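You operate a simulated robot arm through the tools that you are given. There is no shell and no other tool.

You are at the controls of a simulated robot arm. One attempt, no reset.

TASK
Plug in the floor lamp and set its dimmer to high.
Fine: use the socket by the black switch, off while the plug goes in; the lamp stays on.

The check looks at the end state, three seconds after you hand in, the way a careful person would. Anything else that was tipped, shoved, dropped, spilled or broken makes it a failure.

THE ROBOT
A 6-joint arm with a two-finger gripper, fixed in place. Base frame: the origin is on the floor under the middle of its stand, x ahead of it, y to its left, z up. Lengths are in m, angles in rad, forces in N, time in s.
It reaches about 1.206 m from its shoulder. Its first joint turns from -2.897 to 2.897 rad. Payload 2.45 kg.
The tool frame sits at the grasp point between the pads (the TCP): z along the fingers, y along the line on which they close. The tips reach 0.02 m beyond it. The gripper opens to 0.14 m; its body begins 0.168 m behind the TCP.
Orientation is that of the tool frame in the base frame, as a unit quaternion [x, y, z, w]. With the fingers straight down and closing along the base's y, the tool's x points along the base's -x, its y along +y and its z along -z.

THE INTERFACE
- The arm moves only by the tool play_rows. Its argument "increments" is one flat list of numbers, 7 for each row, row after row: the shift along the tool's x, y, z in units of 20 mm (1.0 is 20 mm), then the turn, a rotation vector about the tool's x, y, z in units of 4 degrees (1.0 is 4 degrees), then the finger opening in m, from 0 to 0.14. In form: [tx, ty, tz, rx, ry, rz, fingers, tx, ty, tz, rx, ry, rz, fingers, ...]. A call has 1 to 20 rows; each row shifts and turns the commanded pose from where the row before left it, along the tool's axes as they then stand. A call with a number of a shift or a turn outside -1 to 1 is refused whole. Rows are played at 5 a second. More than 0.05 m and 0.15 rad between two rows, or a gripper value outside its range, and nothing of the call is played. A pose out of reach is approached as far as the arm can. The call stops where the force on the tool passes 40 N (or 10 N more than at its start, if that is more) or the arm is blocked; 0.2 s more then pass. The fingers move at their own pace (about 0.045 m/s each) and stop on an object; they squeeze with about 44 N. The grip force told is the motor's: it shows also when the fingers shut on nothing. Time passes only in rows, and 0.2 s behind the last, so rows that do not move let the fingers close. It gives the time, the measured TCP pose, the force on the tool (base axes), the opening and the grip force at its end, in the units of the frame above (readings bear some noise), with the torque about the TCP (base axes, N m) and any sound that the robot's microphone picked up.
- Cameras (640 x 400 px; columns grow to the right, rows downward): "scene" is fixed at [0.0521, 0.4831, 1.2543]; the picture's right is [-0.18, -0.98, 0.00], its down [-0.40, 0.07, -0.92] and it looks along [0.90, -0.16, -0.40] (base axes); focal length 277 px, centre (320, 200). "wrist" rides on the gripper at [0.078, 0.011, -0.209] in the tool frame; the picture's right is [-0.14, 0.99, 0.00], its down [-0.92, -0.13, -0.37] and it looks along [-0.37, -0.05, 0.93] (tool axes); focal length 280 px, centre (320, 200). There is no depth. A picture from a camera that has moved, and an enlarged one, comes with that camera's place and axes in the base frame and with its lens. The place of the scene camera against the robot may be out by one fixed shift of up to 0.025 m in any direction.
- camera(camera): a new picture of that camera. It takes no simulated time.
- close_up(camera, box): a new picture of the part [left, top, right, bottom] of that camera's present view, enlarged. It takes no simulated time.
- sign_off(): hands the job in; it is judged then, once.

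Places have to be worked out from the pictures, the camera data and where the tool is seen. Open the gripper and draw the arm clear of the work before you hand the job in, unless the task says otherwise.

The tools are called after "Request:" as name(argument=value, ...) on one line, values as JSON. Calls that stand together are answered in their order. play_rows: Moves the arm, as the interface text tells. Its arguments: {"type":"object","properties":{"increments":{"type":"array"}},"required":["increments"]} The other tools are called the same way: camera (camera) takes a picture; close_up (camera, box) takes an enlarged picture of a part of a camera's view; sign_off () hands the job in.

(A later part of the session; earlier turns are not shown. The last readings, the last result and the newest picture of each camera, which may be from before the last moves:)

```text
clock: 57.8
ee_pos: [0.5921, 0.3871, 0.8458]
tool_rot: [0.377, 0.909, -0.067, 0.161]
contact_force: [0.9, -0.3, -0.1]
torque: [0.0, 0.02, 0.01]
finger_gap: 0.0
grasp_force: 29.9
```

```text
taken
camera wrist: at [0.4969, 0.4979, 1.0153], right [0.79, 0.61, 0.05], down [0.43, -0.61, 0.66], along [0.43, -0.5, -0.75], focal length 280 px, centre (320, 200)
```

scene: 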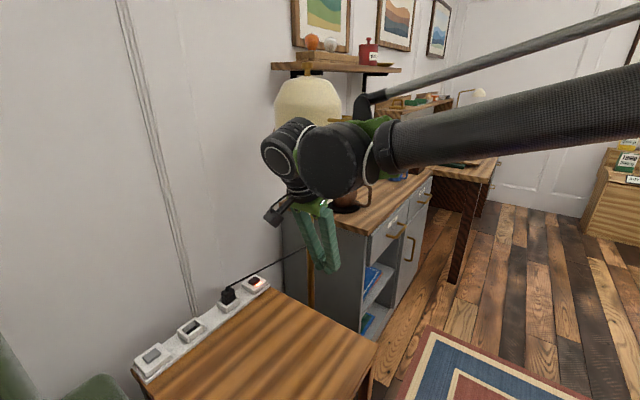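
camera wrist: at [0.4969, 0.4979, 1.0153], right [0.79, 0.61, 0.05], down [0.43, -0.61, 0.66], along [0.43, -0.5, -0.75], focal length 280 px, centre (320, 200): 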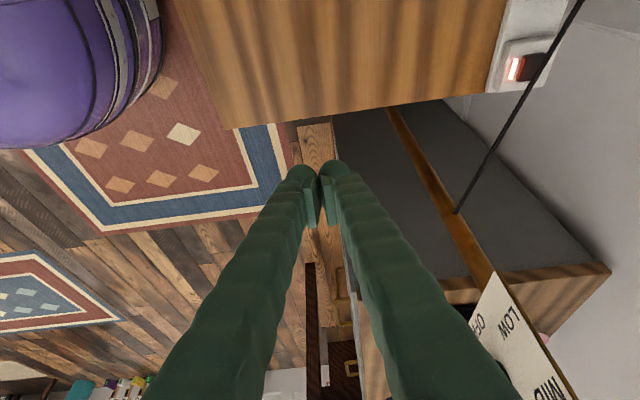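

I'll level the tool, move it to clear space in front of the dimmer, and then pitch the fingers toward the plate.

Request:
play_rows(increments=[0, 0, 0, 0, 1, 0, 0.0, 0, 0, 0, 0, 1, 0, 0.0, 0, 0, 0, 0, 1, 0, 0.0, 0, 0, 0, 0, 1, 0, 0.0, 0, 0, 0, 0, 1, 0, 0.0, -0.57, -0.9, -0.856, 0, 0, 0, 0.04, -0.57, -0.9, -0.856, 0, 0, 0, 0.04, -0.57, -0.9, -0.856, 0, 0, 0, 0.04, -0.57, -0.9, -0.856, 0, 0, 0, 0.04, -0.57, -0.9, -0.856, 0, 0, 0, 0.04, -0.57, -0.9, -0.856, 0, 0, 0, 0.04, -0.57, -0.9, -0.856, 0, 0, 0, 0.04, -0.57, -0.9, -0.856, 0, 0, 0, 0.04, -0.57, -0.9, -0.856, 0, 0, 0, 0.04])

Request:
play_rows(increments=[0, 0, 0, -1, 0, 0, 0.04, 0, 0, 0, -1, 0, 0, 0.04, 0, 0, 0, -1, 0, 0, 0.04, 0, 0, 0, -1, 0, 0, 0.04, 0, 0, 0, -1, 0, 0, 0.04, 0, 0, 0, -1, 0, 0, 0.04, 0, 0, 0, -1, 0, 0, 0.04, 0, 0, 0, -1, 0, 0, 0.04, 0, 0, 0, -1, 0, 0, 0.04, 0, 0, 0, -1, 0, 0, 0.04, 0, 0, 0, -1, 0, 0, 0.04])

Request:
camera(camera="scene")

Request:
camera(camera="wrist")

```text
clock: 60.8
ee_pos: [0.5466, 0.1992, 1.0019]
tool_rot: [0.383, 0.924, 0.0, 0.0]
contact_force: [-0.1, 0.3, -0.5]
torque: [0.0, 0.01, 0.0]
finger_gap: 0.04
grasp_force: 0.1
```

```text
clock: 63.2
ee_pos: [0.5493, 0.2009, 1.0001]
tool_rot: [0.355, 0.856, 0.346, 0.144]
contact_force: [0.9, 0.3, -0.4]
torque: [0.0, 0.03, 0.02]
finger_gap: 0.04
grasp_force: 0.0
```

```text
taken
```

scene: 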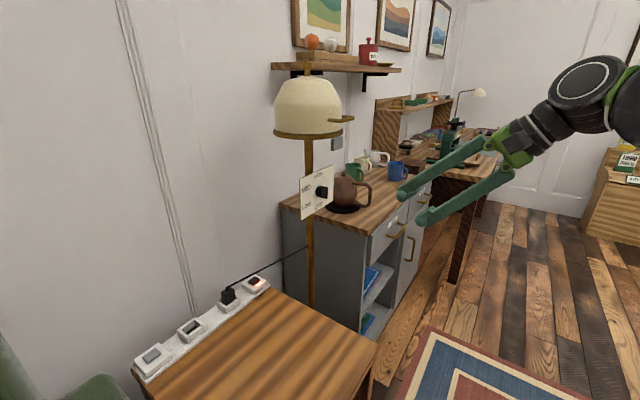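

```text
taken
camera wrist: at [0.3951, 0.1592, 1.1577], right [0.6, 0.41, 0.69], down [0.4, -0.9, 0.18], along [0.69, 0.17, -0.7], focal length 280 px, centre (320, 200)
```

wrist: 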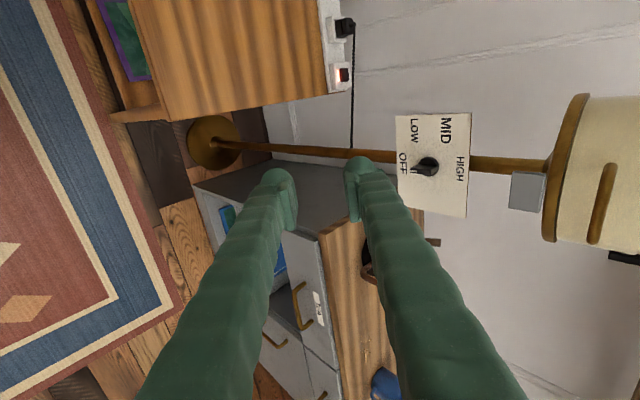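

The plate is clearly visible. I'll zoom in on it now, then finish the pitch to horizontal.

Request:
close_up(camera="wrist", box=[380, 100, 492, 230])

Request:
play_rows(increments=[0, 0, 0, -1, 0, 0, 0.04, 0, 0, 0, -1, 0, 0, 0.04, 0, 0, 0, -1, 0, 0, 0.04, 0, 0, 0, -1, 0, 0, 0.04, 0, 0, 0, -1, 0, 0, 0.04, 0, 0, 0, -1, 0, 0, 0.04, 0, 0, 0, -1, 0, 0, 0.04, 0, 0, 0, -1, 0, 0, 0.04, 0, 0, 0, -1, 0, 0, 0.04, 0, 0, 0, -1, 0, 0, 0.04, 0, 0, 0, -1, 0, 0, 0.04, 0, 0, 0, -0.5, 0, 0, 0.04])

Request:
camera(camera="scene")

Request:
camera(camera="wrist")

```text
3.08 times, centred on (436, 165) of wrist
camera zoom: at [0.3951, 0.1592, 1.1577], right [0.6, 0.41, 0.69], down [0.4, -0.9, 0.18], along [0.69, 0.17, -0.7], focal length 863 px, centre (-37, 308)
```

zoom: 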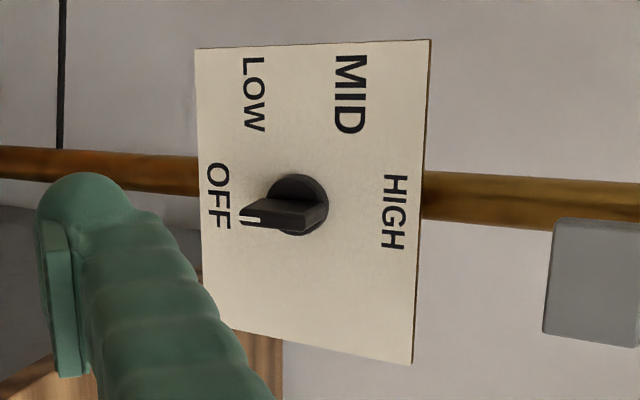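

```text
clock: 65.8
ee_pos: [0.5474, 0.2008, 0.9999]
tool_rot: [0.27, 0.652, 0.654, 0.271]
contact_force: [1.0, 0.0, -0.2]
torque: [-0.01, 0.04, 0.0]
finger_gap: 0.0401
grasp_force: 0.0
```

```text
taken
```

scene: 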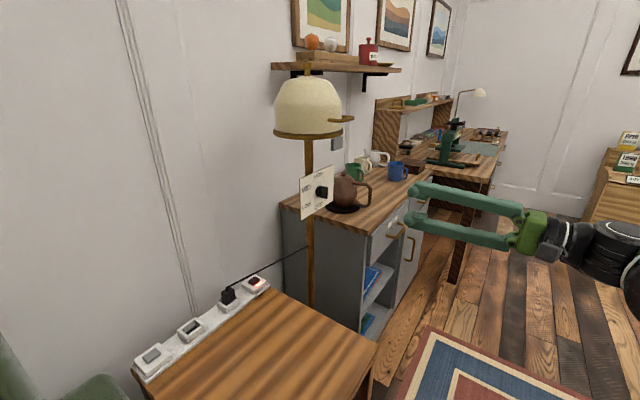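

```text
taken
camera wrist: at [0.3436, 0.1086, 1.0111], right [0.1, -0.1, 0.99], down [0.39, -0.91, -0.13], along [0.92, 0.4, -0.05], focal length 280 px, centre (320, 200)
```

wrist: 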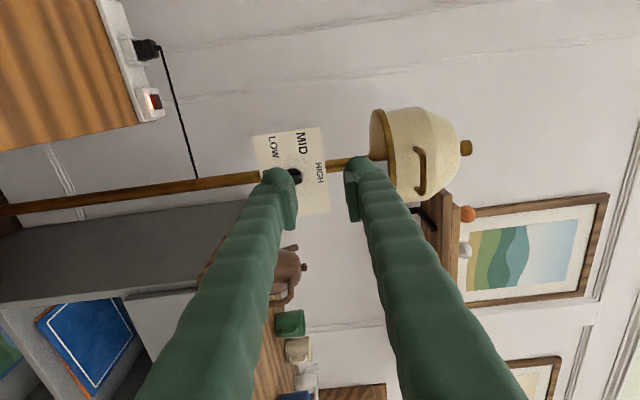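

The tool is now horizontal and pointing at the wall. I'll zoom in on the knob from here.

Request:
close_up(camera="wrist", box=[245, 120, 341, 220])

Request:
close_up(camera="scene", box=[290, 155, 350, 225])

```text
4.00 times, centred on (293, 170) of wrist
camera zoom: at [0.3436, 0.1086, 1.0111], right [0.1, -0.1, 0.99], down [0.39, -0.91, -0.13], along [0.92, 0.4, -0.05], focal length 1122 px, centre (428, 320)
```

zoom: 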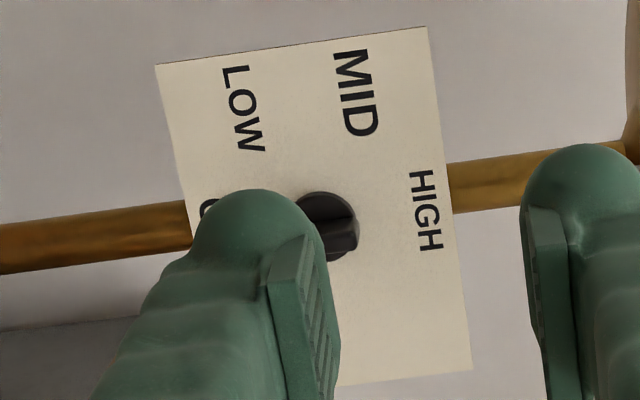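

```text
5.71 times, centred on (320, 190) of scene
camera zoom: at [0.0521, 0.4831, 1.2543], right [-0.18, -0.98, 0.0], down [-0.4, 0.07, -0.92], along [0.9, -0.16, -0.4], focal length 1585 px, centre (320, 257)
```

zoom: 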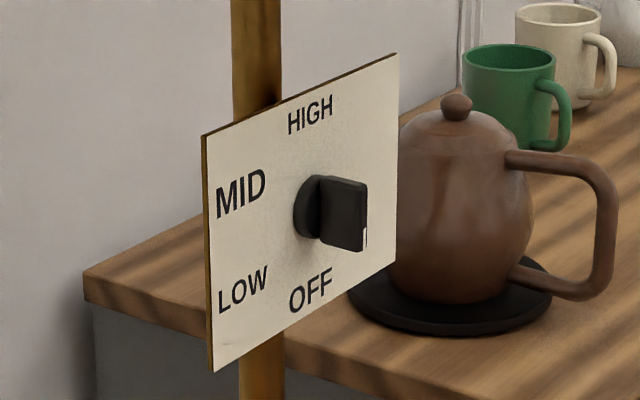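

The lower finger hides part of the knob. I'll roll the tool +90° so the camera is above and the closing axis is horizontal, which also tests the wrist range, and open the fingers wider.

Request:
play_rows(increments=[0, 0, 0, 0, 0, 1, 0.1, 0, 0, 0, 0, 0, 1, 0.1, 0, 0, 0, 0, 0, 1, 0.1, 0, 0, 0, 0, 0, 1, 0.1, 0, 0, 0, 0, 0, 1, 0.1, 0, 0, 0, 0, 0, 1, 0.1, 0, 0, 0, 0, 0, 1, 0.1, 0, 0, 0, 0, 0, 1, 0.1, 0, 0, 0, 0, 0, 1, 0.1, 0, 0, 0, 0, 0, 1, 0.1, 0, 0, 0, 0, 0, 1, 0.1, 0, 0, 0, 0, 0, 1, 0.1, 0, 0, 0, 0, 0, 1, 0.1, 0, 0, 0, 0, 0, 1, 0.1, 0, 0, 0, 0, 0, 1, 0.1, 0, 0, 0, 0, 0, 1, 0.1, 0, 0, 0, 0, 0, 1, 0.1, 0, 0, 0, 0, 0, 1, 0.1, 0, 0, 0, 0, 0, 1, 0.1, 0, 0, 0, 0, 0, 1, 0.1])

Request:
play_rows(increments=[0, 0, 0, 0, 0, 1, 0.1, 0, 0, 0, 0, 0, 1, 0.1, 0, 0, 0, 0, 0, 0.5, 0.1])

Request:
camera(camera="wrist")

Request:
camera(camera="scene")

```text
clock: 70.0
ee_pos: [0.5484, 0.2011, 1.0004]
tool_rot: [0.627, 0.326, 0.674, -0.213]
contact_force: [0.5, 0.5, 0.2]
torque: [-0.02, 0.02, 0.0]
finger_gap: 0.0999
grasp_force: 0.0
```

```text
clock: 70.8
ee_pos: [0.5487, 0.2008, 0.9999]
tool_rot: [0.654, 0.269, 0.654, -0.27]
contact_force: [0.4, 0.4, 0.6]
torque: [0.03, -0.03, 0.01]
finger_gap: 0.0998
grasp_force: 0.1
```

```text
taken
camera wrist: at [0.4073, 0.0455, 1.0782], right [0.7, -0.7, -0.14], down [-0.35, -0.17, -0.92], along [0.62, 0.69, -0.36], focal length 280 px, centre (320, 200)
```

wrist: 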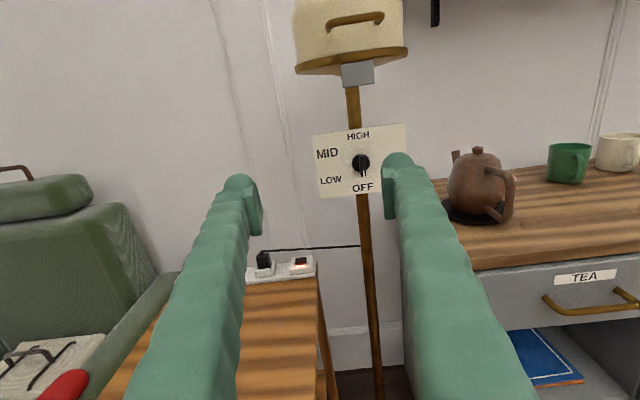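

```text
taken
```

scene: 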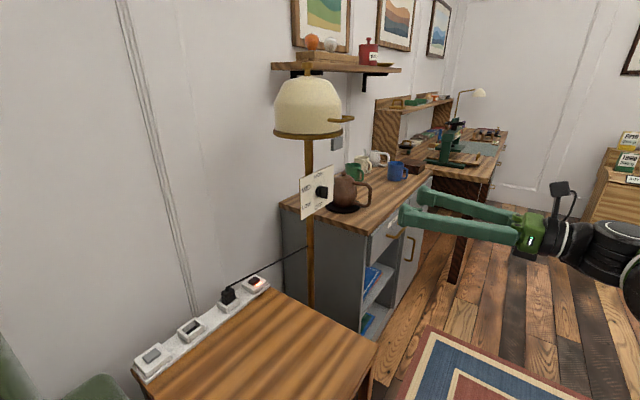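

The wrist reached this roll without trouble and the view is upright. I'll zoom in on the dial plate.

Request:
close_up(camera="wrist", box=[304, 115, 416, 205])

Request:
close_up(camera="wrist", box=[336, 142, 388, 182])

```text
4.44 times, centred on (360, 160) of wrist
camera zoom: at [0.4073, 0.0455, 1.0782], right [0.7, -0.7, -0.14], down [-0.35, -0.17, -0.92], along [0.62, 0.69, -0.36], focal length 1246 px, centre (142, 378)
```

zoom: 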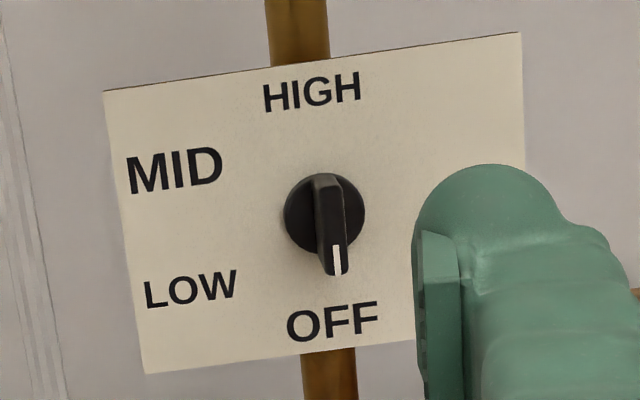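

```text
10.00 times, centred on (362, 162) of wrist
camera zoom: at [0.4073, 0.0455, 1.0782], right [0.7, -0.7, -0.14], down [-0.35, -0.17, -0.92], along [0.62, 0.69, -0.36], focal length 2804 px, centre (-100, 580)
```

zoom: 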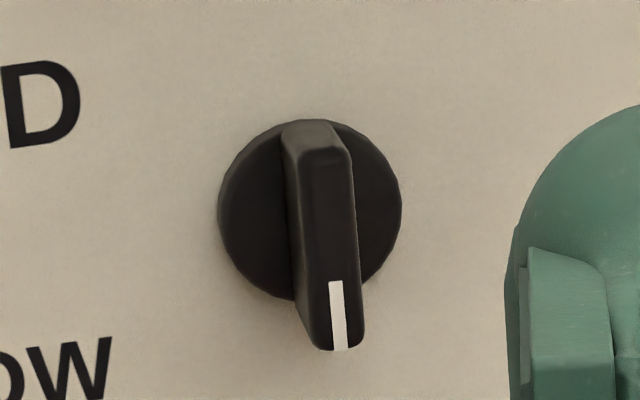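

Triangulation from three views agrees: the knob axis meets the plate at about (0.814, 0.369, 0.939), and the 10 mm wing stands out about 38 mm and points at OFF. HIGH is 180° clockwise. I'll roll the tool −180° in free air, so I can grip with the camera below and then turn +180° back to this proven pose.

Request:
play_rows(increments=[0, 0, 0, 0, 0, -1, 0.07, 0, 0, 0, 0, 0, -1, 0.07, 0, 0, 0, 0, 0, -1, 0.07, 0, 0, 0, 0, 0, -1, 0.07, 0, 0, 0, 0, 0, -1, 0.07, 0, 0, 0, 0, 0, -1, 0.07, 0, 0, 0, 0, 0, -1, 0.07, 0, 0, 0, 0, 0, -1, 0.07, 0, 0, 0, 0, 0, -1, 0.07, 0, 0, 0, 0, 0, -1, 0.07, 0, 0, 0, 0, 0, -1, 0.07, 0, 0, 0, 0, 0, -1, 0.07, 0, 0, 0, 0, 0, -1, 0.07, 0, 0, 0, 0, 0, -1, 0.07, 0, 0, 0, 0, 0, -1, 0.07, 0, 0, 0, 0, 0, -1, 0.07, 0, 0, 0, 0, 0, -1, 0.07, 0, 0, 0, 0, 0, -1, 0.07, 0, 0, 0, 0, 0, -1, 0.07, 0, 0, 0, 0, 0, -1, 0.07])

Request:
play_rows(increments=[0, 0, 0, 0, 0, -1, 0.07, 0, 0, 0, 0, 0, -1, 0.07, 0, 0, 0, 0, 0, -1, 0.07, 0, 0, 0, 0, 0, -1, 0.07, 0, 0, 0, 0, 0, -1, 0.07, 0, 0, 0, 0, 0, -1, 0.07, 0, 0, 0, 0, 0, -1, 0.07, 0, 0, 0, 0, 0, -1, 0.07, 0, 0, 0, 0, 0, -1, 0.07, 0, 0, 0, 0, 0, -1, 0.07, 0, 0, 0, 0, 0, -1, 0.07, 0, 0, 0, 0, 0, -1, 0.07, 0, 0, 0, 0, 0, -1, 0.07, 0, 0, 0, 0, 0, -1, 0.07, 0, 0, 0, 0, 0, -1, 0.07, 0, 0, 0, 0, 0, -1, 0.07, 0, 0, 0, 0, 0, -1, 0.07, 0, 0, 0, 0, 0, -1, 0.07, 0, 0, 0, 0, 0, -1, 0.07, 0, 0, 0, 0, 0, -1, 0.07])

Request:
play_rows(increments=[0, 0, 0, 0, 0, -1, 0.07, 0, 0, 0, 0, 0, -1, 0.07, 0, 0, 0, 0, 0, -1, 0.07, 0, 0, 0, 0, 0, -1, 0.07, 0, 0, 0, 0, 0, -1, 0.07])

Request:
camera(camera="wrist")

Request:
camera(camera="scene")

```text
clock: 75.0
ee_pos: [0.5475, 0.2003, 1.0003]
tool_rot: [0.328, 0.627, 0.674, 0.214]
contact_force: [0.5, -0.2, -0.1]
torque: [0.0, 0.03, 0.01]
finger_gap: 0.07
grasp_force: 0.1
```

```text
clock: 79.2
ee_pos: [0.5495, 0.1994, 1.0003]
tool_rot: [-0.153, 0.69, 0.38, 0.597]
contact_force: [-0.3, 0.9, 0.5]
torque: [-0.01, -0.02, 0.03]
finger_gap: 0.0703
grasp_force: 0.2
```

```text
clock: 80.4
ee_pos: [0.5481, 0.2008, 0.9999]
tool_rot: [-0.27, 0.653, 0.27, 0.654]
contact_force: [-0.9, 0.4, 0.9]
torque: [0.0, -0.01, -0.02]
finger_gap: 0.0701
grasp_force: 0.1
```

```text
taken
camera wrist: at [0.3914, 0.0612, 0.9216], right [-0.7, 0.7, 0.14], down [-0.17, -0.35, 0.92], along [0.69, 0.62, 0.37], focal length 280 px, centre (320, 200)
```

wrist: 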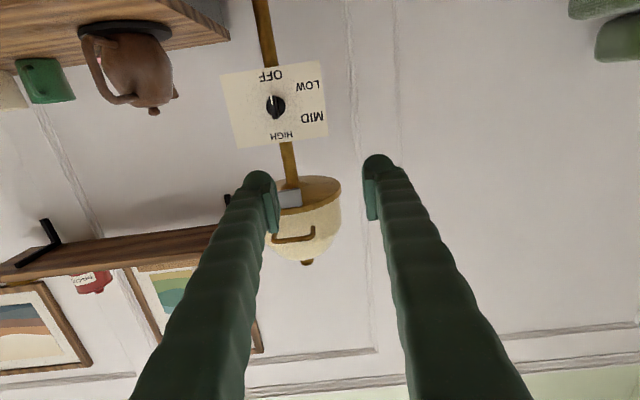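

```text
taken
```

scene: 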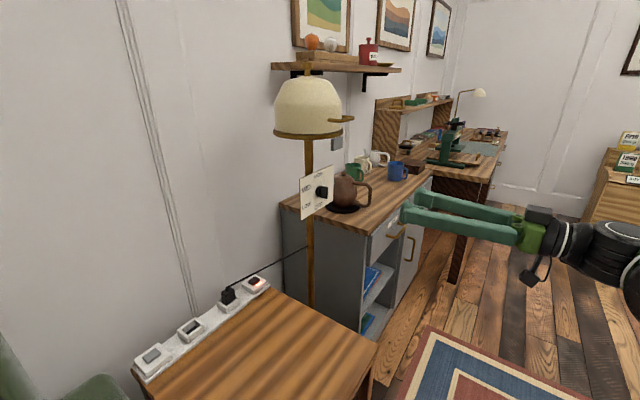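

The roll reached the mirrored pose cleanly. I'll zoom in on the knob from below to confirm its axis.

Request:
close_up(camera="wrist", box=[216, 55, 332, 155])

Request:
close_up(camera="wrist", box=[252, 85, 300, 125])

```text
4.00 times, centred on (274, 105) of wrist
camera zoom: at [0.3914, 0.0612, 0.9216], right [-0.7, 0.7, 0.14], down [-0.17, -0.35, 0.92], along [0.69, 0.62, 0.37], focal length 1122 px, centre (504, 580)
```

zoom: 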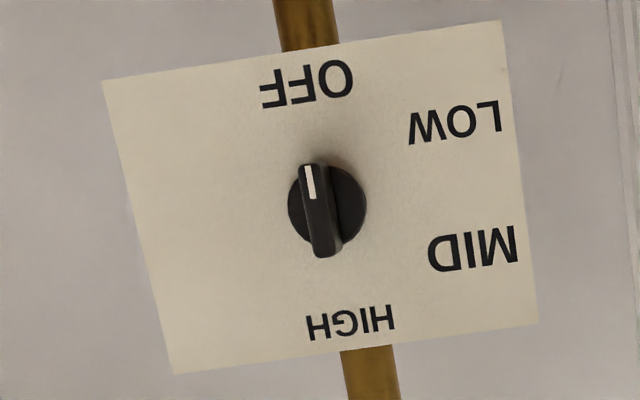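

```text
10.00 times, centred on (276, 105) of wrist
camera zoom: at [0.3914, 0.0612, 0.9216], right [-0.7, 0.7, 0.14], down [-0.17, -0.35, 0.92], along [0.69, 0.62, 0.37], focal length 2804 px, centre (760, 1150)
```

zoom: 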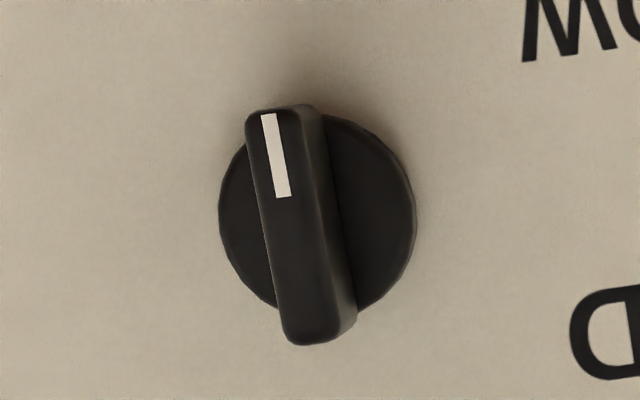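

The knob axis is confirmed: wing face centre about (0.784, 0.340, 0.940), axis heading about 43.7°. I'll trim the yaw by 1.2° and move to a standoff on the axis about 8 cm in front of the knob.

Request:
play_rows(increments=[0, 0, 0, 0.3, 0, 0, 0.07, 0.3, -0.3115, 0.944, 0, 0, 0, 0.07, 0.3, -0.3115, 0.944, 0, 0, 0, 0.07, 0.3, -0.3115, 0.944, 0, 0, 0, 0.07, 0.3, -0.3115, 0.944, 0, 0, 0, 0.07, 0.3, -0.3115, 0.944, 0, 0, 0, 0.07, 0.3, -0.3115, 0.944, 0, 0, 0, 0.07, 0.3, -0.3115, 0.944, 0, 0, 0, 0.07, 0.3, -0.3115, 0.944, 0, 0, 0, 0.07, 0.3, -0.3115, 0.944, 0, 0, 0, 0.07, 0.3, -0.3115, 0.944, 0, 0, 0, 0.07, 0, 0, 0, 0, 0, 0, 0.07])

Request:
camera(camera="wrist")

Request:
close_up(camera="wrist", box=[264, 120, 376, 210])

Request:
camera(camera="scene")

```text
clock: 83.0
ee_pos: [0.7282, 0.2873, 0.9408]
tool_rot: [-0.264, 0.656, 0.263, 0.656]
contact_force: [-0.1, 0.3, -0.2]
torque: [0.0, 0.03, -0.02]
finger_gap: 0.07
grasp_force: 0.1
```

```text
taken
camera wrist: at [0.5687, 0.1508, 0.8626], right [-0.68, 0.72, 0.14], down [-0.18, -0.35, 0.92], along [0.71, 0.61, 0.37], focal length 280 px, centre (320, 200)
```

wrist: 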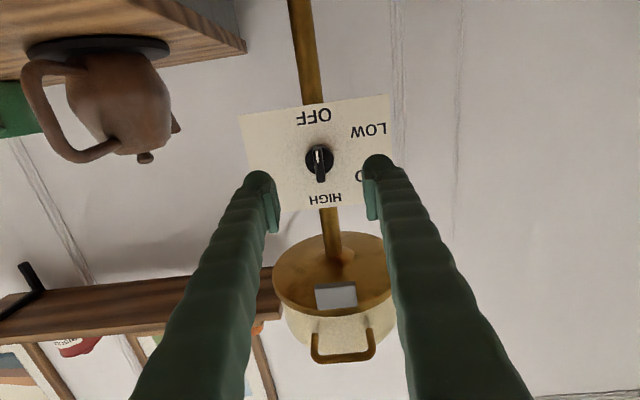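

```text
4.44 times, centred on (320, 165) of wrist
camera zoom: at [0.5687, 0.1508, 0.8626], right [-0.68, 0.72, 0.14], down [-0.18, -0.35, 0.92], along [0.71, 0.61, 0.37], focal length 1246 px, centre (320, 356)
```

zoom: 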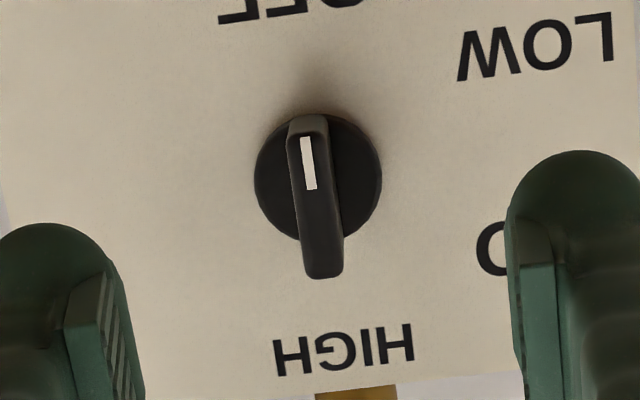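

```text
taken
```

scene: 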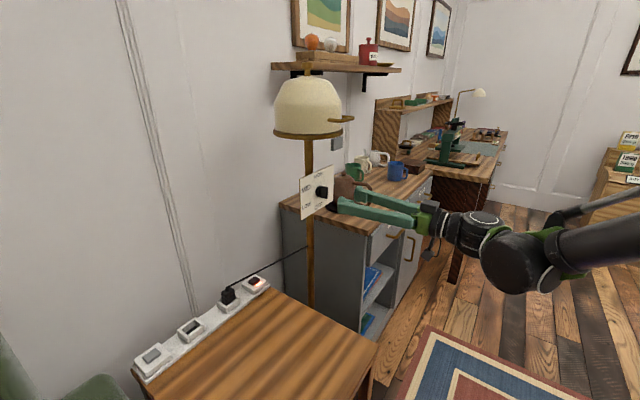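

On the axis within about 2 mm. I'll trim down 2 mm and advance until the pads straddle the wing, with the tips about 2 cm off the plate.

Request:
play_rows(increments=[0.09, -0.03, 0.6, 0, 0, 0, 0.06, 0, 0, 0.8, 0, 0, 0, 0.06, 0, 0, 0.8, 0, 0, 0, 0.06, 0, 0, 0.7, 0, 0, 0, 0.06, 0, 0, 0.6, 0, 0, 0, 0.06, 0, 0, 0.4, 0, 0, 0, 0.06, 0, 0, 0, 0, 0, 0, 0.06])

Request:
camera(camera="wrist")

Request:
close_up(camera="wrist", box=[240, 130, 400, 230])

Request:
close_up(camera="scene", box=[280, 150, 376, 230])

```text
clock: 84.6
ee_pos: [0.7841, 0.3396, 0.9376]
tool_rot: [-0.264, 0.656, 0.264, 0.656]
contact_force: [-0.2, -0.3, 0.7]
torque: [-0.02, -0.03, -0.05]
finger_gap: 0.0599
grasp_force: 0.1
```

```text
taken
camera wrist: at [0.6249, 0.2035, 0.8597], right [-0.68, 0.72, 0.14], down [-0.18, -0.35, 0.92], along [0.71, 0.61, 0.37], focal length 280 px, centre (320, 200)
```

wrist: 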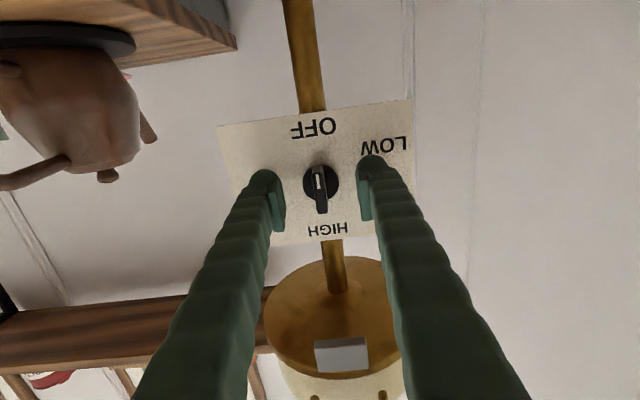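

```text
4.00 times, centred on (320, 180) of wrist
camera zoom: at [0.6249, 0.2035, 0.8597], right [-0.68, 0.72, 0.14], down [-0.18, -0.35, 0.92], along [0.71, 0.61, 0.37], focal length 1122 px, centre (320, 280)
```

zoom: 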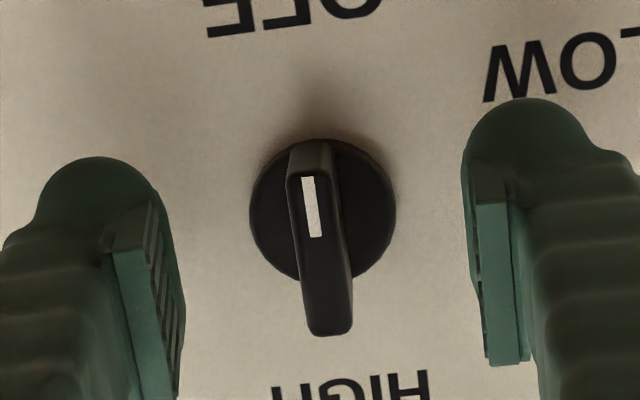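

```text
5.00 times, centred on (328, 190) of scene
camera zoom: at [0.0521, 0.4831, 1.2543], right [-0.18, -0.98, 0.0], down [-0.4, 0.07, -0.92], along [0.9, -0.16, -0.4], focal length 1386 px, centre (280, 250)
```

zoom: 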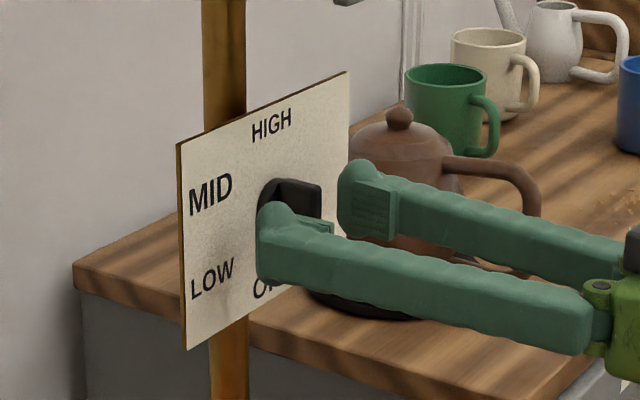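

The pads straddle the wing and are centred within about 1 mm. I'll advance another 8 mm for a deeper hold.

Request:
play_rows(increments=[0, 0, 0.2, 0, 0, 0, 0.06, 0, 0, 0.2, 0, 0, 0, 0.06, 0, 0, 0, 0, 0, 0, 0.06])

Request:
close_up(camera="wrist", box=[240, 130, 400, 230])

Request:
close_up(camera="scene", box=[290, 160, 354, 220])

```text
clock: 85.4
ee_pos: [0.7903, 0.3451, 0.9386]
tool_rot: [-0.263, 0.656, 0.263, 0.656]
contact_force: [-1.0, 0.6, -0.4]
torque: [0.01, 0.0, 0.0]
finger_gap: 0.0601
grasp_force: 0.1
```

```text
4.00 times, centred on (320, 180) of wrist
camera zoom: at [0.6312, 0.2094, 0.86], right [-0.68, 0.72, 0.14], down [-0.18, -0.35, 0.92], along [0.71, 0.61, 0.37], focal length 1122 px, centre (320, 280)
```

zoom: 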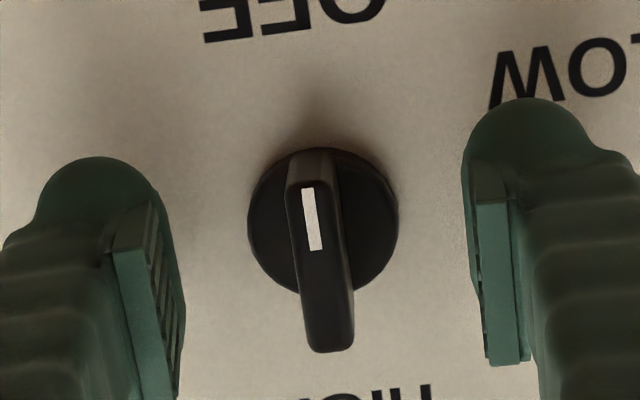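

```text
6.67 times, centred on (322, 190) of scene
camera zoom: at [0.0521, 0.4831, 1.2543], right [-0.18, -0.98, 0.0], down [-0.4, 0.07, -0.92], along [0.9, -0.16, -0.4], focal length 1849 px, centre (307, 267)
```

zoom: 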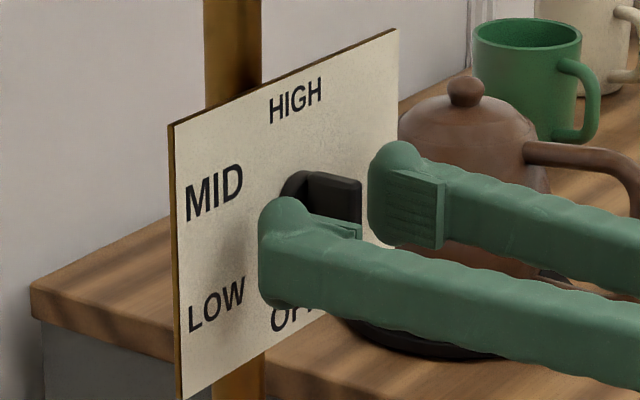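

The position is good. I'll close on the wing in stages and check the reaction forces.

Request:
play_rows(increments=[0, 0, 0, 0, 0, 0, 0.04, 0, 0, 0, 0, 0, 0, 0.025, 0, 0, 0, 0, 0, 0, 0.016, 0, 0, 0, 0, 0, 0, 0.012, 0, 0, 0, 0, 0, 0, 0.008, 0, 0, 0, 0, 0, 0, 0.004, 0, 0, 0, 0, 0, 0, 0.004])

Request:
close_up(camera="wrist", box=[240, 130, 400, 230])

Request:
close_up(camera="scene", box=[290, 160, 354, 220])

```text
clock: 87.0
ee_pos: [0.7914, 0.3462, 0.9384]
tool_rot: [-0.264, 0.656, 0.263, 0.656]
contact_force: [0.4, 0.4, 0.7]
torque: [0.01, -0.01, 0.0]
finger_gap: 0.009
grasp_force: 36.9
```

```text
4.00 times, centred on (320, 180) of wrist
camera zoom: at [0.6312, 0.2094, 0.86], right [-0.68, 0.72, 0.14], down [-0.18, -0.35, 0.92], along [0.71, 0.61, 0.37], focal length 1122 px, centre (320, 280)
```

zoom: 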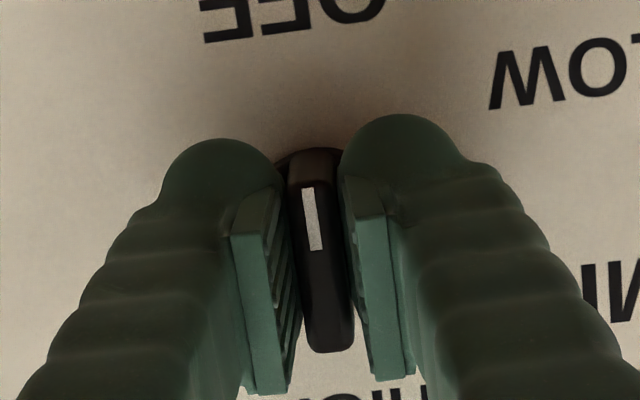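

```text
6.67 times, centred on (322, 190) of scene
camera zoom: at [0.0521, 0.4831, 1.2543], right [-0.18, -0.98, 0.0], down [-0.4, 0.07, -0.92], along [0.9, -0.16, -0.4], focal length 1849 px, centre (307, 267)
```

zoom: 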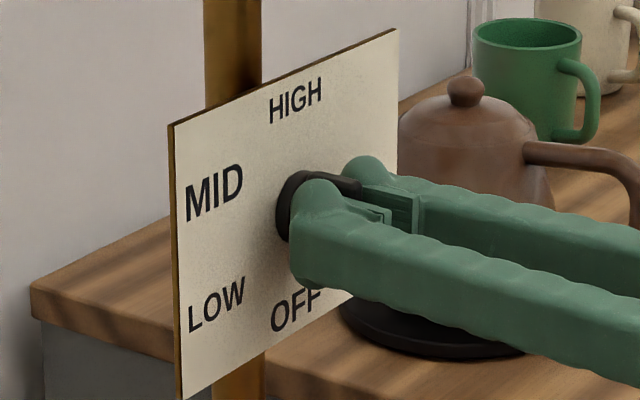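

The wing is held at a 9 mm gap with no side force. I'll turn +20° first and check the torque and the pointer.

Request:
play_rows(increments=[0, 0, 0, 0, 0, 0.5, 0.004, 0, 0, 0, 0, 0, 1, 0.004, 0, 0, 0, 0, 0, 1, 0.004, 0, 0, 0, 0, 0, 1, 0.004, 0, 0, 0, 0, 0, 1, 0.004, 0, 0, 0, 0, 0, 0.5, 0.004])

Request:
close_up(camera="wrist", box=[240, 130, 400, 230])

Request:
camera(camera="scene")

```text
clock: 88.4
ee_pos: [0.7901, 0.3458, 0.9383]
tool_rot: [-0.145, 0.692, 0.374, 0.6]
contact_force: [2.2, 11.6, 5.4]
torque: [-0.03, -0.02, 0.09]
finger_gap: 0.0088
grasp_force: 36.0
```

```text
4.00 times, centred on (320, 180) of wrist
camera zoom: at [0.6128, 0.2286, 0.8685], right [-0.61, 0.64, 0.47], down [0.04, -0.57, 0.82], along [0.79, 0.52, 0.33], focal length 1122 px, centre (320, 280)
```

zoom: 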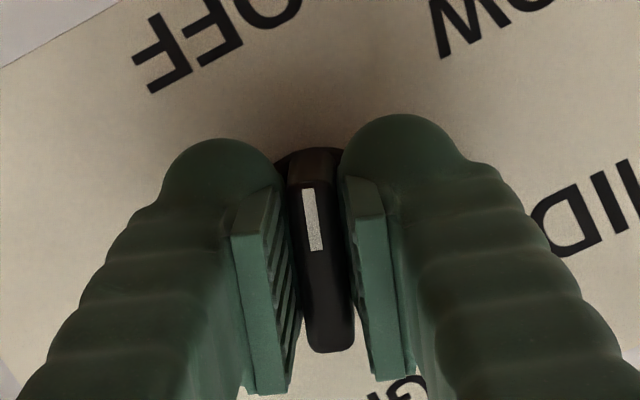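

```text
taken
```

scene: 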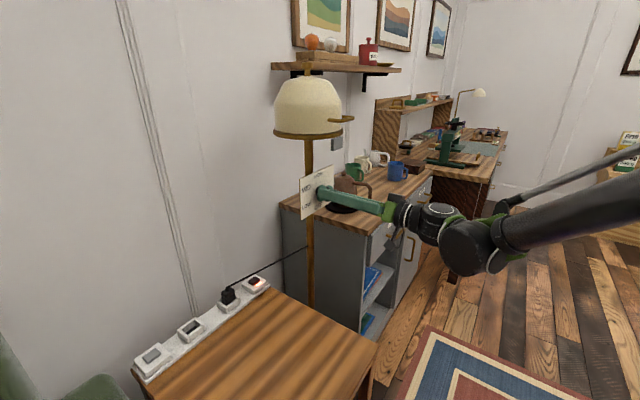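

The knob turns with the tool, but a side force of about 13 N is building, which suggests my axis is about 1.5–2 mm low. I'll relax the grip slightly, shift up 1.7 mm, and check that the force clears.

Request:
play_rows(increments=[0, 0, 0, 0, 0, 0, 0.013, 0, 0, 0, 0, 0, 0, 0.016, -0.08, 0.03, 0, 0, 0, 0, 0.016, 0, 0, 0, 0, 0, 0, 0.016])

Request:
close_up(camera="wrist", box=[240, 130, 400, 230])

Request:
close_up(camera="wrist", box=[288, 150, 352, 230])

```text
clock: 89.4
ee_pos: [0.7906, 0.3455, 0.9394]
tool_rot: [-0.145, 0.692, 0.373, 0.601]
contact_force: [0.5, -0.5, -0.4]
torque: [0.03, 0.01, 0.02]
finger_gap: 0.0162
grasp_force: 0.1
```

```text
4.00 times, centred on (320, 180) of wrist
camera zoom: at [0.6129, 0.2283, 0.8703], right [-0.61, 0.64, 0.47], down [0.03, -0.57, 0.82], along [0.79, 0.52, 0.33], focal length 1122 px, centre (320, 280)
```

zoom: 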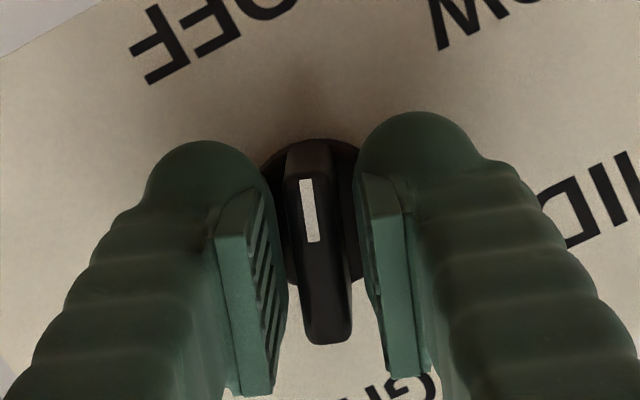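

```text
5.00 times, centred on (320, 190) of wrist
camera zoom: at [0.6129, 0.2283, 0.8703], right [-0.61, 0.64, 0.47], down [0.03, -0.57, 0.82], along [0.79, 0.52, 0.33], focal length 1402 px, centre (320, 250)
```

zoom: 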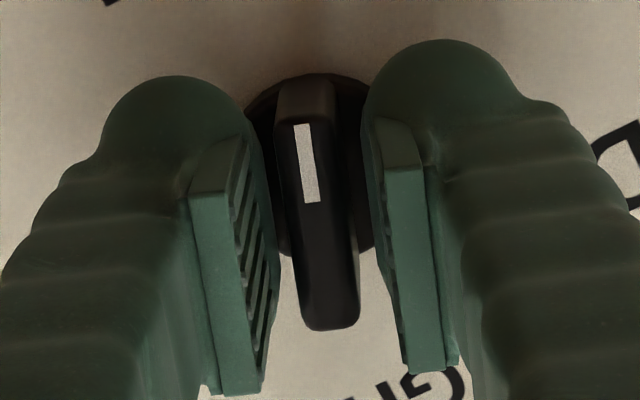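

The force is cleared and the wing is centred. I'll continue turning with a light cage, a 12 mm gap on the 9 mm wing, so that misalignment can't load the lamp.

Request:
play_rows(increments=[0, 0, 0, 0, 0, 0, 0.0115, 0, 0, 0, 0, 0, 1, 0.0115, 0, 0, 0, 0, 0, 1, 0.0115, 0, 0, 0, 0, 0, 1, 0.0115, 0, 0, 0, 0, 0, 1, 0.0115, 0, 0, 0, 0, 0, 1, 0.0115, 0, 0, 0, 0, 0, 1, 0.0115, 0, 0, 0, 0, 0, 1, 0.0115, 0, 0, 0, 0, 0, 1, 0.0115])

Request:
close_up(camera="wrist", box=[240, 130, 400, 230])

Request:
camera(camera="scene")

```text
clock: 91.4
ee_pos: [0.7912, 0.3445, 0.9405]
tool_rot: [0.052, 0.705, 0.525, 0.474]
contact_force: [-0.6, 0.2, 0.1]
torque: [-0.02, -0.02, 0.01]
finger_gap: 0.0118
grasp_force: 0.1
```

```text
4.00 times, centred on (320, 180) of wrist
camera zoom: at [0.5914, 0.2508, 0.9001], right [-0.35, 0.36, 0.87], down [0.29, -0.84, 0.46], along [0.89, 0.41, 0.18], focal length 1122 px, centre (320, 280)
```

zoom: 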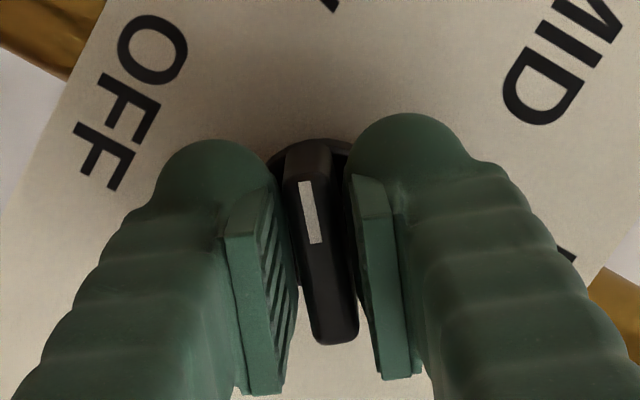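

```text
taken
```

scene: 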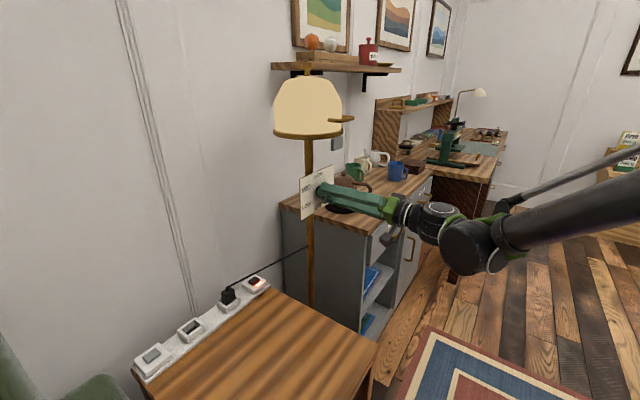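

The lamp shade is now glowing at LOW, so the plug and switch work. There is no side force, so I'll continue turning.

Request:
play_rows(increments=[0, 0, 0, 0, 0, 1, 0.0115, 0, 0, 0, 0, 0, 1, 0.0115, 0, 0, 0, 0, 0, 1, 0.0115, 0, 0, 0, 0, 0, 1, 0.0115, 0, 0, 0, 0, 0, 1, 0.0115, 0, 0, 0, 0, 0, 1, 0.0115, 0, 0, 0, 0, 0, 1, 0.0115, 0, 0, 0, 0, 0, 1, 0.0115, 0, 0, 0, 0, 0, 1, 0.0115, 0, 0, 0, 0, 0, 1, 0.0115, 0, 0, 0, 0, 0, 1, 0.0115, 0, 0, 0, 0, 0, 1, 0.0115, 0, 0, 0, 0, 0, 1, 0.0115, 0, 0, 0, 0, 0, 1, 0.0115, 0, 0, 0, 0, 0, 1, 0.0115])

Request:
close_up(camera="wrist", box=[240, 130, 400, 230])

Request:
camera(camera="scene")

```text
clock: 94.6
ee_pos: [0.7899, 0.3443, 0.94]
tool_rot: [0.397, 0.585, 0.691, 0.149]
contact_force: [-0.5, -0.1, -1.0]
torque: [-0.02, 0.01, -0.02]
finger_gap: 0.0125
grasp_force: 1.0
```

```text
4.00 times, centred on (320, 180) of wrist
camera zoom: at [0.5916, 0.2502, 0.9807], right [0.35, -0.36, 0.87], down [0.29, -0.84, -0.47], along [0.89, 0.41, -0.18], focal length 1122 px, centre (320, 280)
```

zoom: 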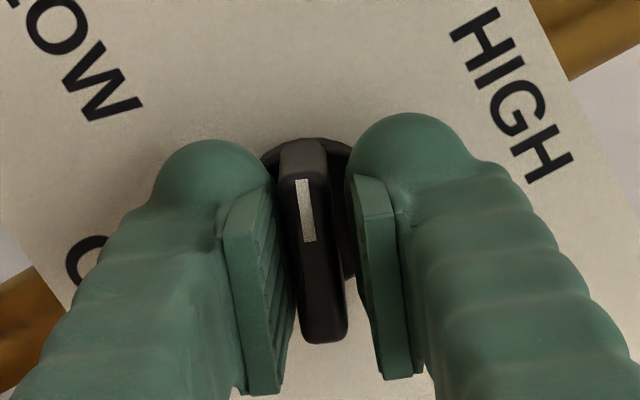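

```text
taken
```

scene: 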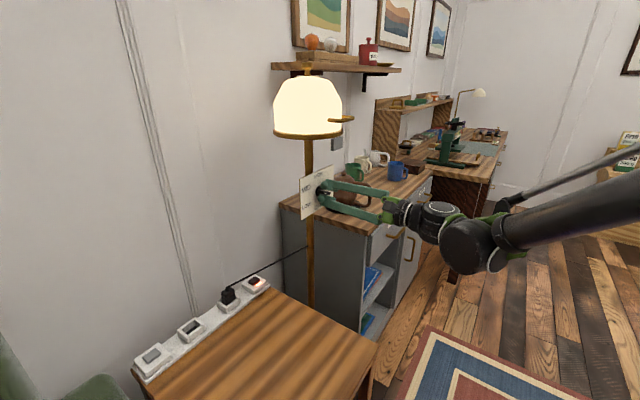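

Now at MID brightness and still force-free. I'll turn the remaining 68° toward HIGH.

Request:
play_rows(increments=[0, 0, 0, 0, 0, 1, 0.0115, 0, 0, 0, 0, 0, 1, 0.0115, 0, 0, 0, 0, 0, 1, 0.0115, 0, 0, 0, 0, 0, 1, 0.0115, 0, 0, 0, 0, 0, 1, 0.0115, 0, 0, 0, 0, 0, 1, 0.0115, 0, 0, 0, 0, 0, 1, 0.0115, 0, 0, 0, 0, 0, 1, 0.0115, 0, 0, 0, 0, 0, 1, 0.0115, 0, 0, 0, 0, 0, 1, 0.0115, 0, 0, 0, 0, 0, 1, 0.0115, 0, 0, 0, 0, 0, 1, 0.0115, 0, 0, 0, 0, 0, 1, 0.0115, 0, 0, 0, 0, 0, 1, 0.0115, 0, 0, 0, 0, 0, 1, 0.0115, 0, 0, 0, 0, 0, 1, 0.0115])

Request:
close_up(camera="wrist", box=[240, 130, 400, 230])

Request:
camera(camera="scene")

```text
clock: 98.0
ee_pos: [0.7916, 0.3466, 0.9398]
tool_rot: [0.646, 0.286, 0.665, -0.242]
contact_force: [-0.7, 0.6, -0.4]
torque: [-0.07, 0.02, -0.01]
finger_gap: 0.0117
grasp_force: 0.2
```

```text
4.00 times, centred on (320, 180) of wrist
camera zoom: at [0.6431, 0.1978, 1.0186], right [0.69, -0.72, -0.07], down [-0.31, -0.21, -0.93], along [0.65, 0.66, -0.37], focal length 1122 px, centre (320, 280)
```

zoom: 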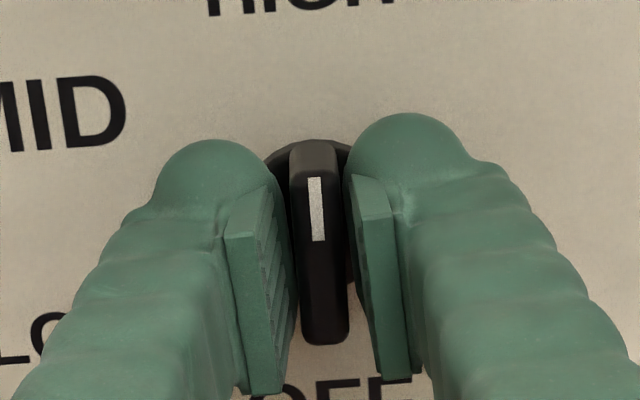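

```text
taken
```

scene: 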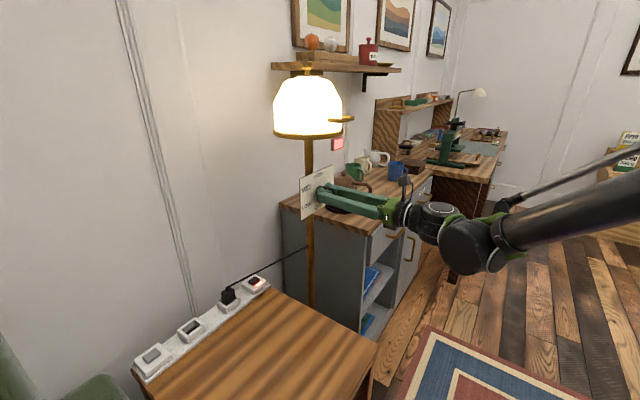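

The lamp is now bright, but a small grey box near the shade has turned pinkish. I'll look at that and at the dial before going further.

Request:
close_up(camera="scene", box=[264, 60, 376, 160])

Request:
camera(camera="wrist")

Request:
close_up(camera="scene", box=[290, 160, 354, 220])

Request:
close_up(camera="scene", box=[325, 125, 355, 155])

```text
4.00 times, centred on (320, 110) of scene
camera zoom: at [0.0521, 0.4831, 1.2543], right [-0.18, -0.98, 0.0], down [-0.4, 0.07, -0.92], along [0.9, -0.16, -0.4], focal length 1109 px, centre (320, 560)
```

zoom: 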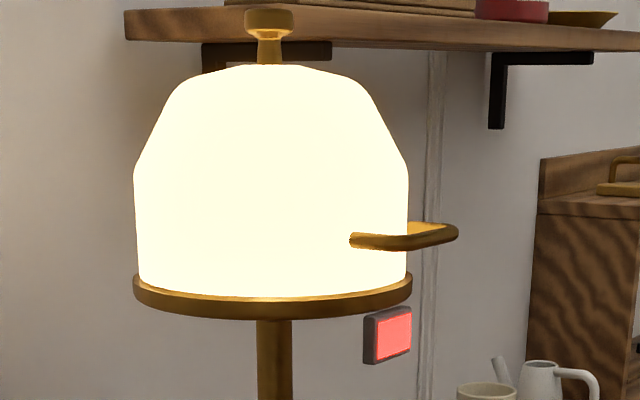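

```text
taken
camera wrist: at [0.6431, 0.1978, 1.0186], right [0.69, -0.72, -0.07], down [-0.31, -0.21, -0.93], along [0.65, 0.66, -0.37], focal length 280 px, centre (320, 200)
```

wrist: 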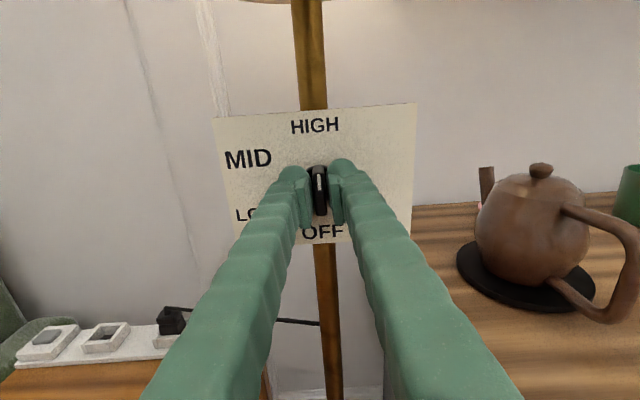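

```text
6.67 times, centred on (322, 190) of scene
camera zoom: at [0.0521, 0.4831, 1.2543], right [-0.18, -0.98, 0.0], down [-0.4, 0.07, -0.92], along [0.9, -0.16, -0.4], focal length 1849 px, centre (307, 267)
```

zoom: 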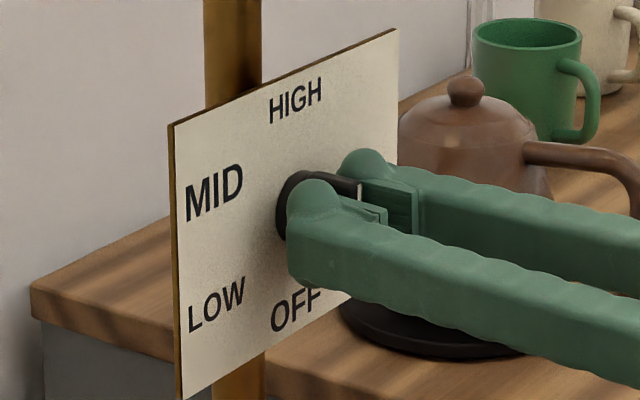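

```text
13.33 times, centred on (340, 140) of scene
camera zoom: at [0.0521, 0.4831, 1.2543], right [-0.18, -0.98, 0.0], down [-0.4, 0.07, -0.92], along [0.9, -0.16, -0.4], focal length 3697 px, centre (53, 1000)
```

zoom: 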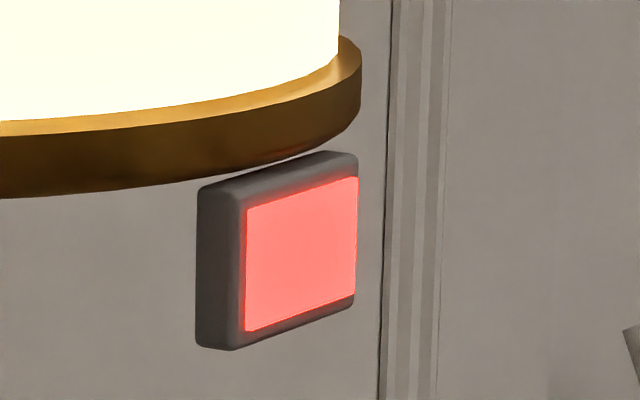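

The lamp is at full brightness and the pointer is within about 2° of HIGH. A small panel under the shade has lit red, so I'll wait a moment without moving to see whether anything changes.

Request:
play_rows(increments=[0, 0, 0, 0, 0, 0, 0.0115, 0, 0, 0, 0, 0, 0, 0.0115, 0, 0, 0, 0, 0, 0, 0.0115, 0, 0, 0, 0, 0, 0, 0.0115, 0, 0, 0, 0, 0, 0, 0.0115])

Request:
close_up(camera="scene", box=[264, 60, 376, 160])

Request:
close_up(camera="wrist", box=[280, 110, 360, 210])

```text
clock: 99.2
ee_pos: [0.7904, 0.3461, 0.9397]
tool_rot: [0.647, 0.285, 0.665, -0.24]
contact_force: [-0.6, 0.1, -0.3]
torque: [0.02, 0.01, -0.03]
finger_gap: 0.0118
grasp_force: 0.6
```

```text
4.00 times, centred on (320, 110) of scene
camera zoom: at [0.0521, 0.4831, 1.2543], right [-0.18, -0.98, 0.0], down [-0.4, 0.07, -0.92], along [0.9, -0.16, -0.4], focal length 1109 px, centre (320, 560)
```

zoom: 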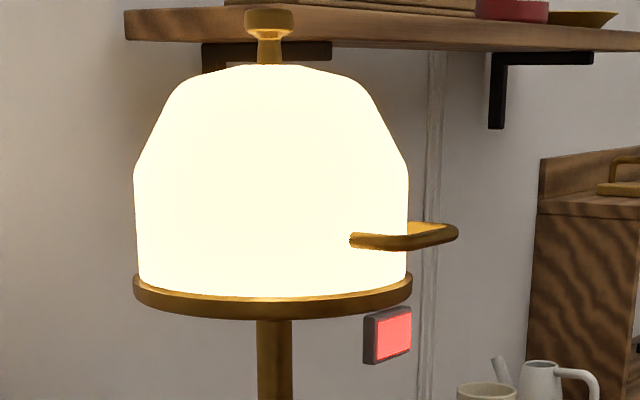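

```text
4.00 times, centred on (320, 160) of wrist
camera zoom: at [0.643, 0.1979, 1.0186], right [0.69, -0.72, -0.07], down [-0.31, -0.21, -0.93], along [0.65, 0.66, -0.37], focal length 1122 px, centre (320, 360)
```

zoom: 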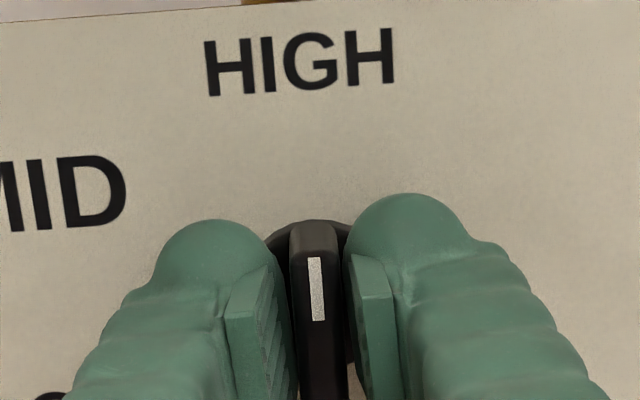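

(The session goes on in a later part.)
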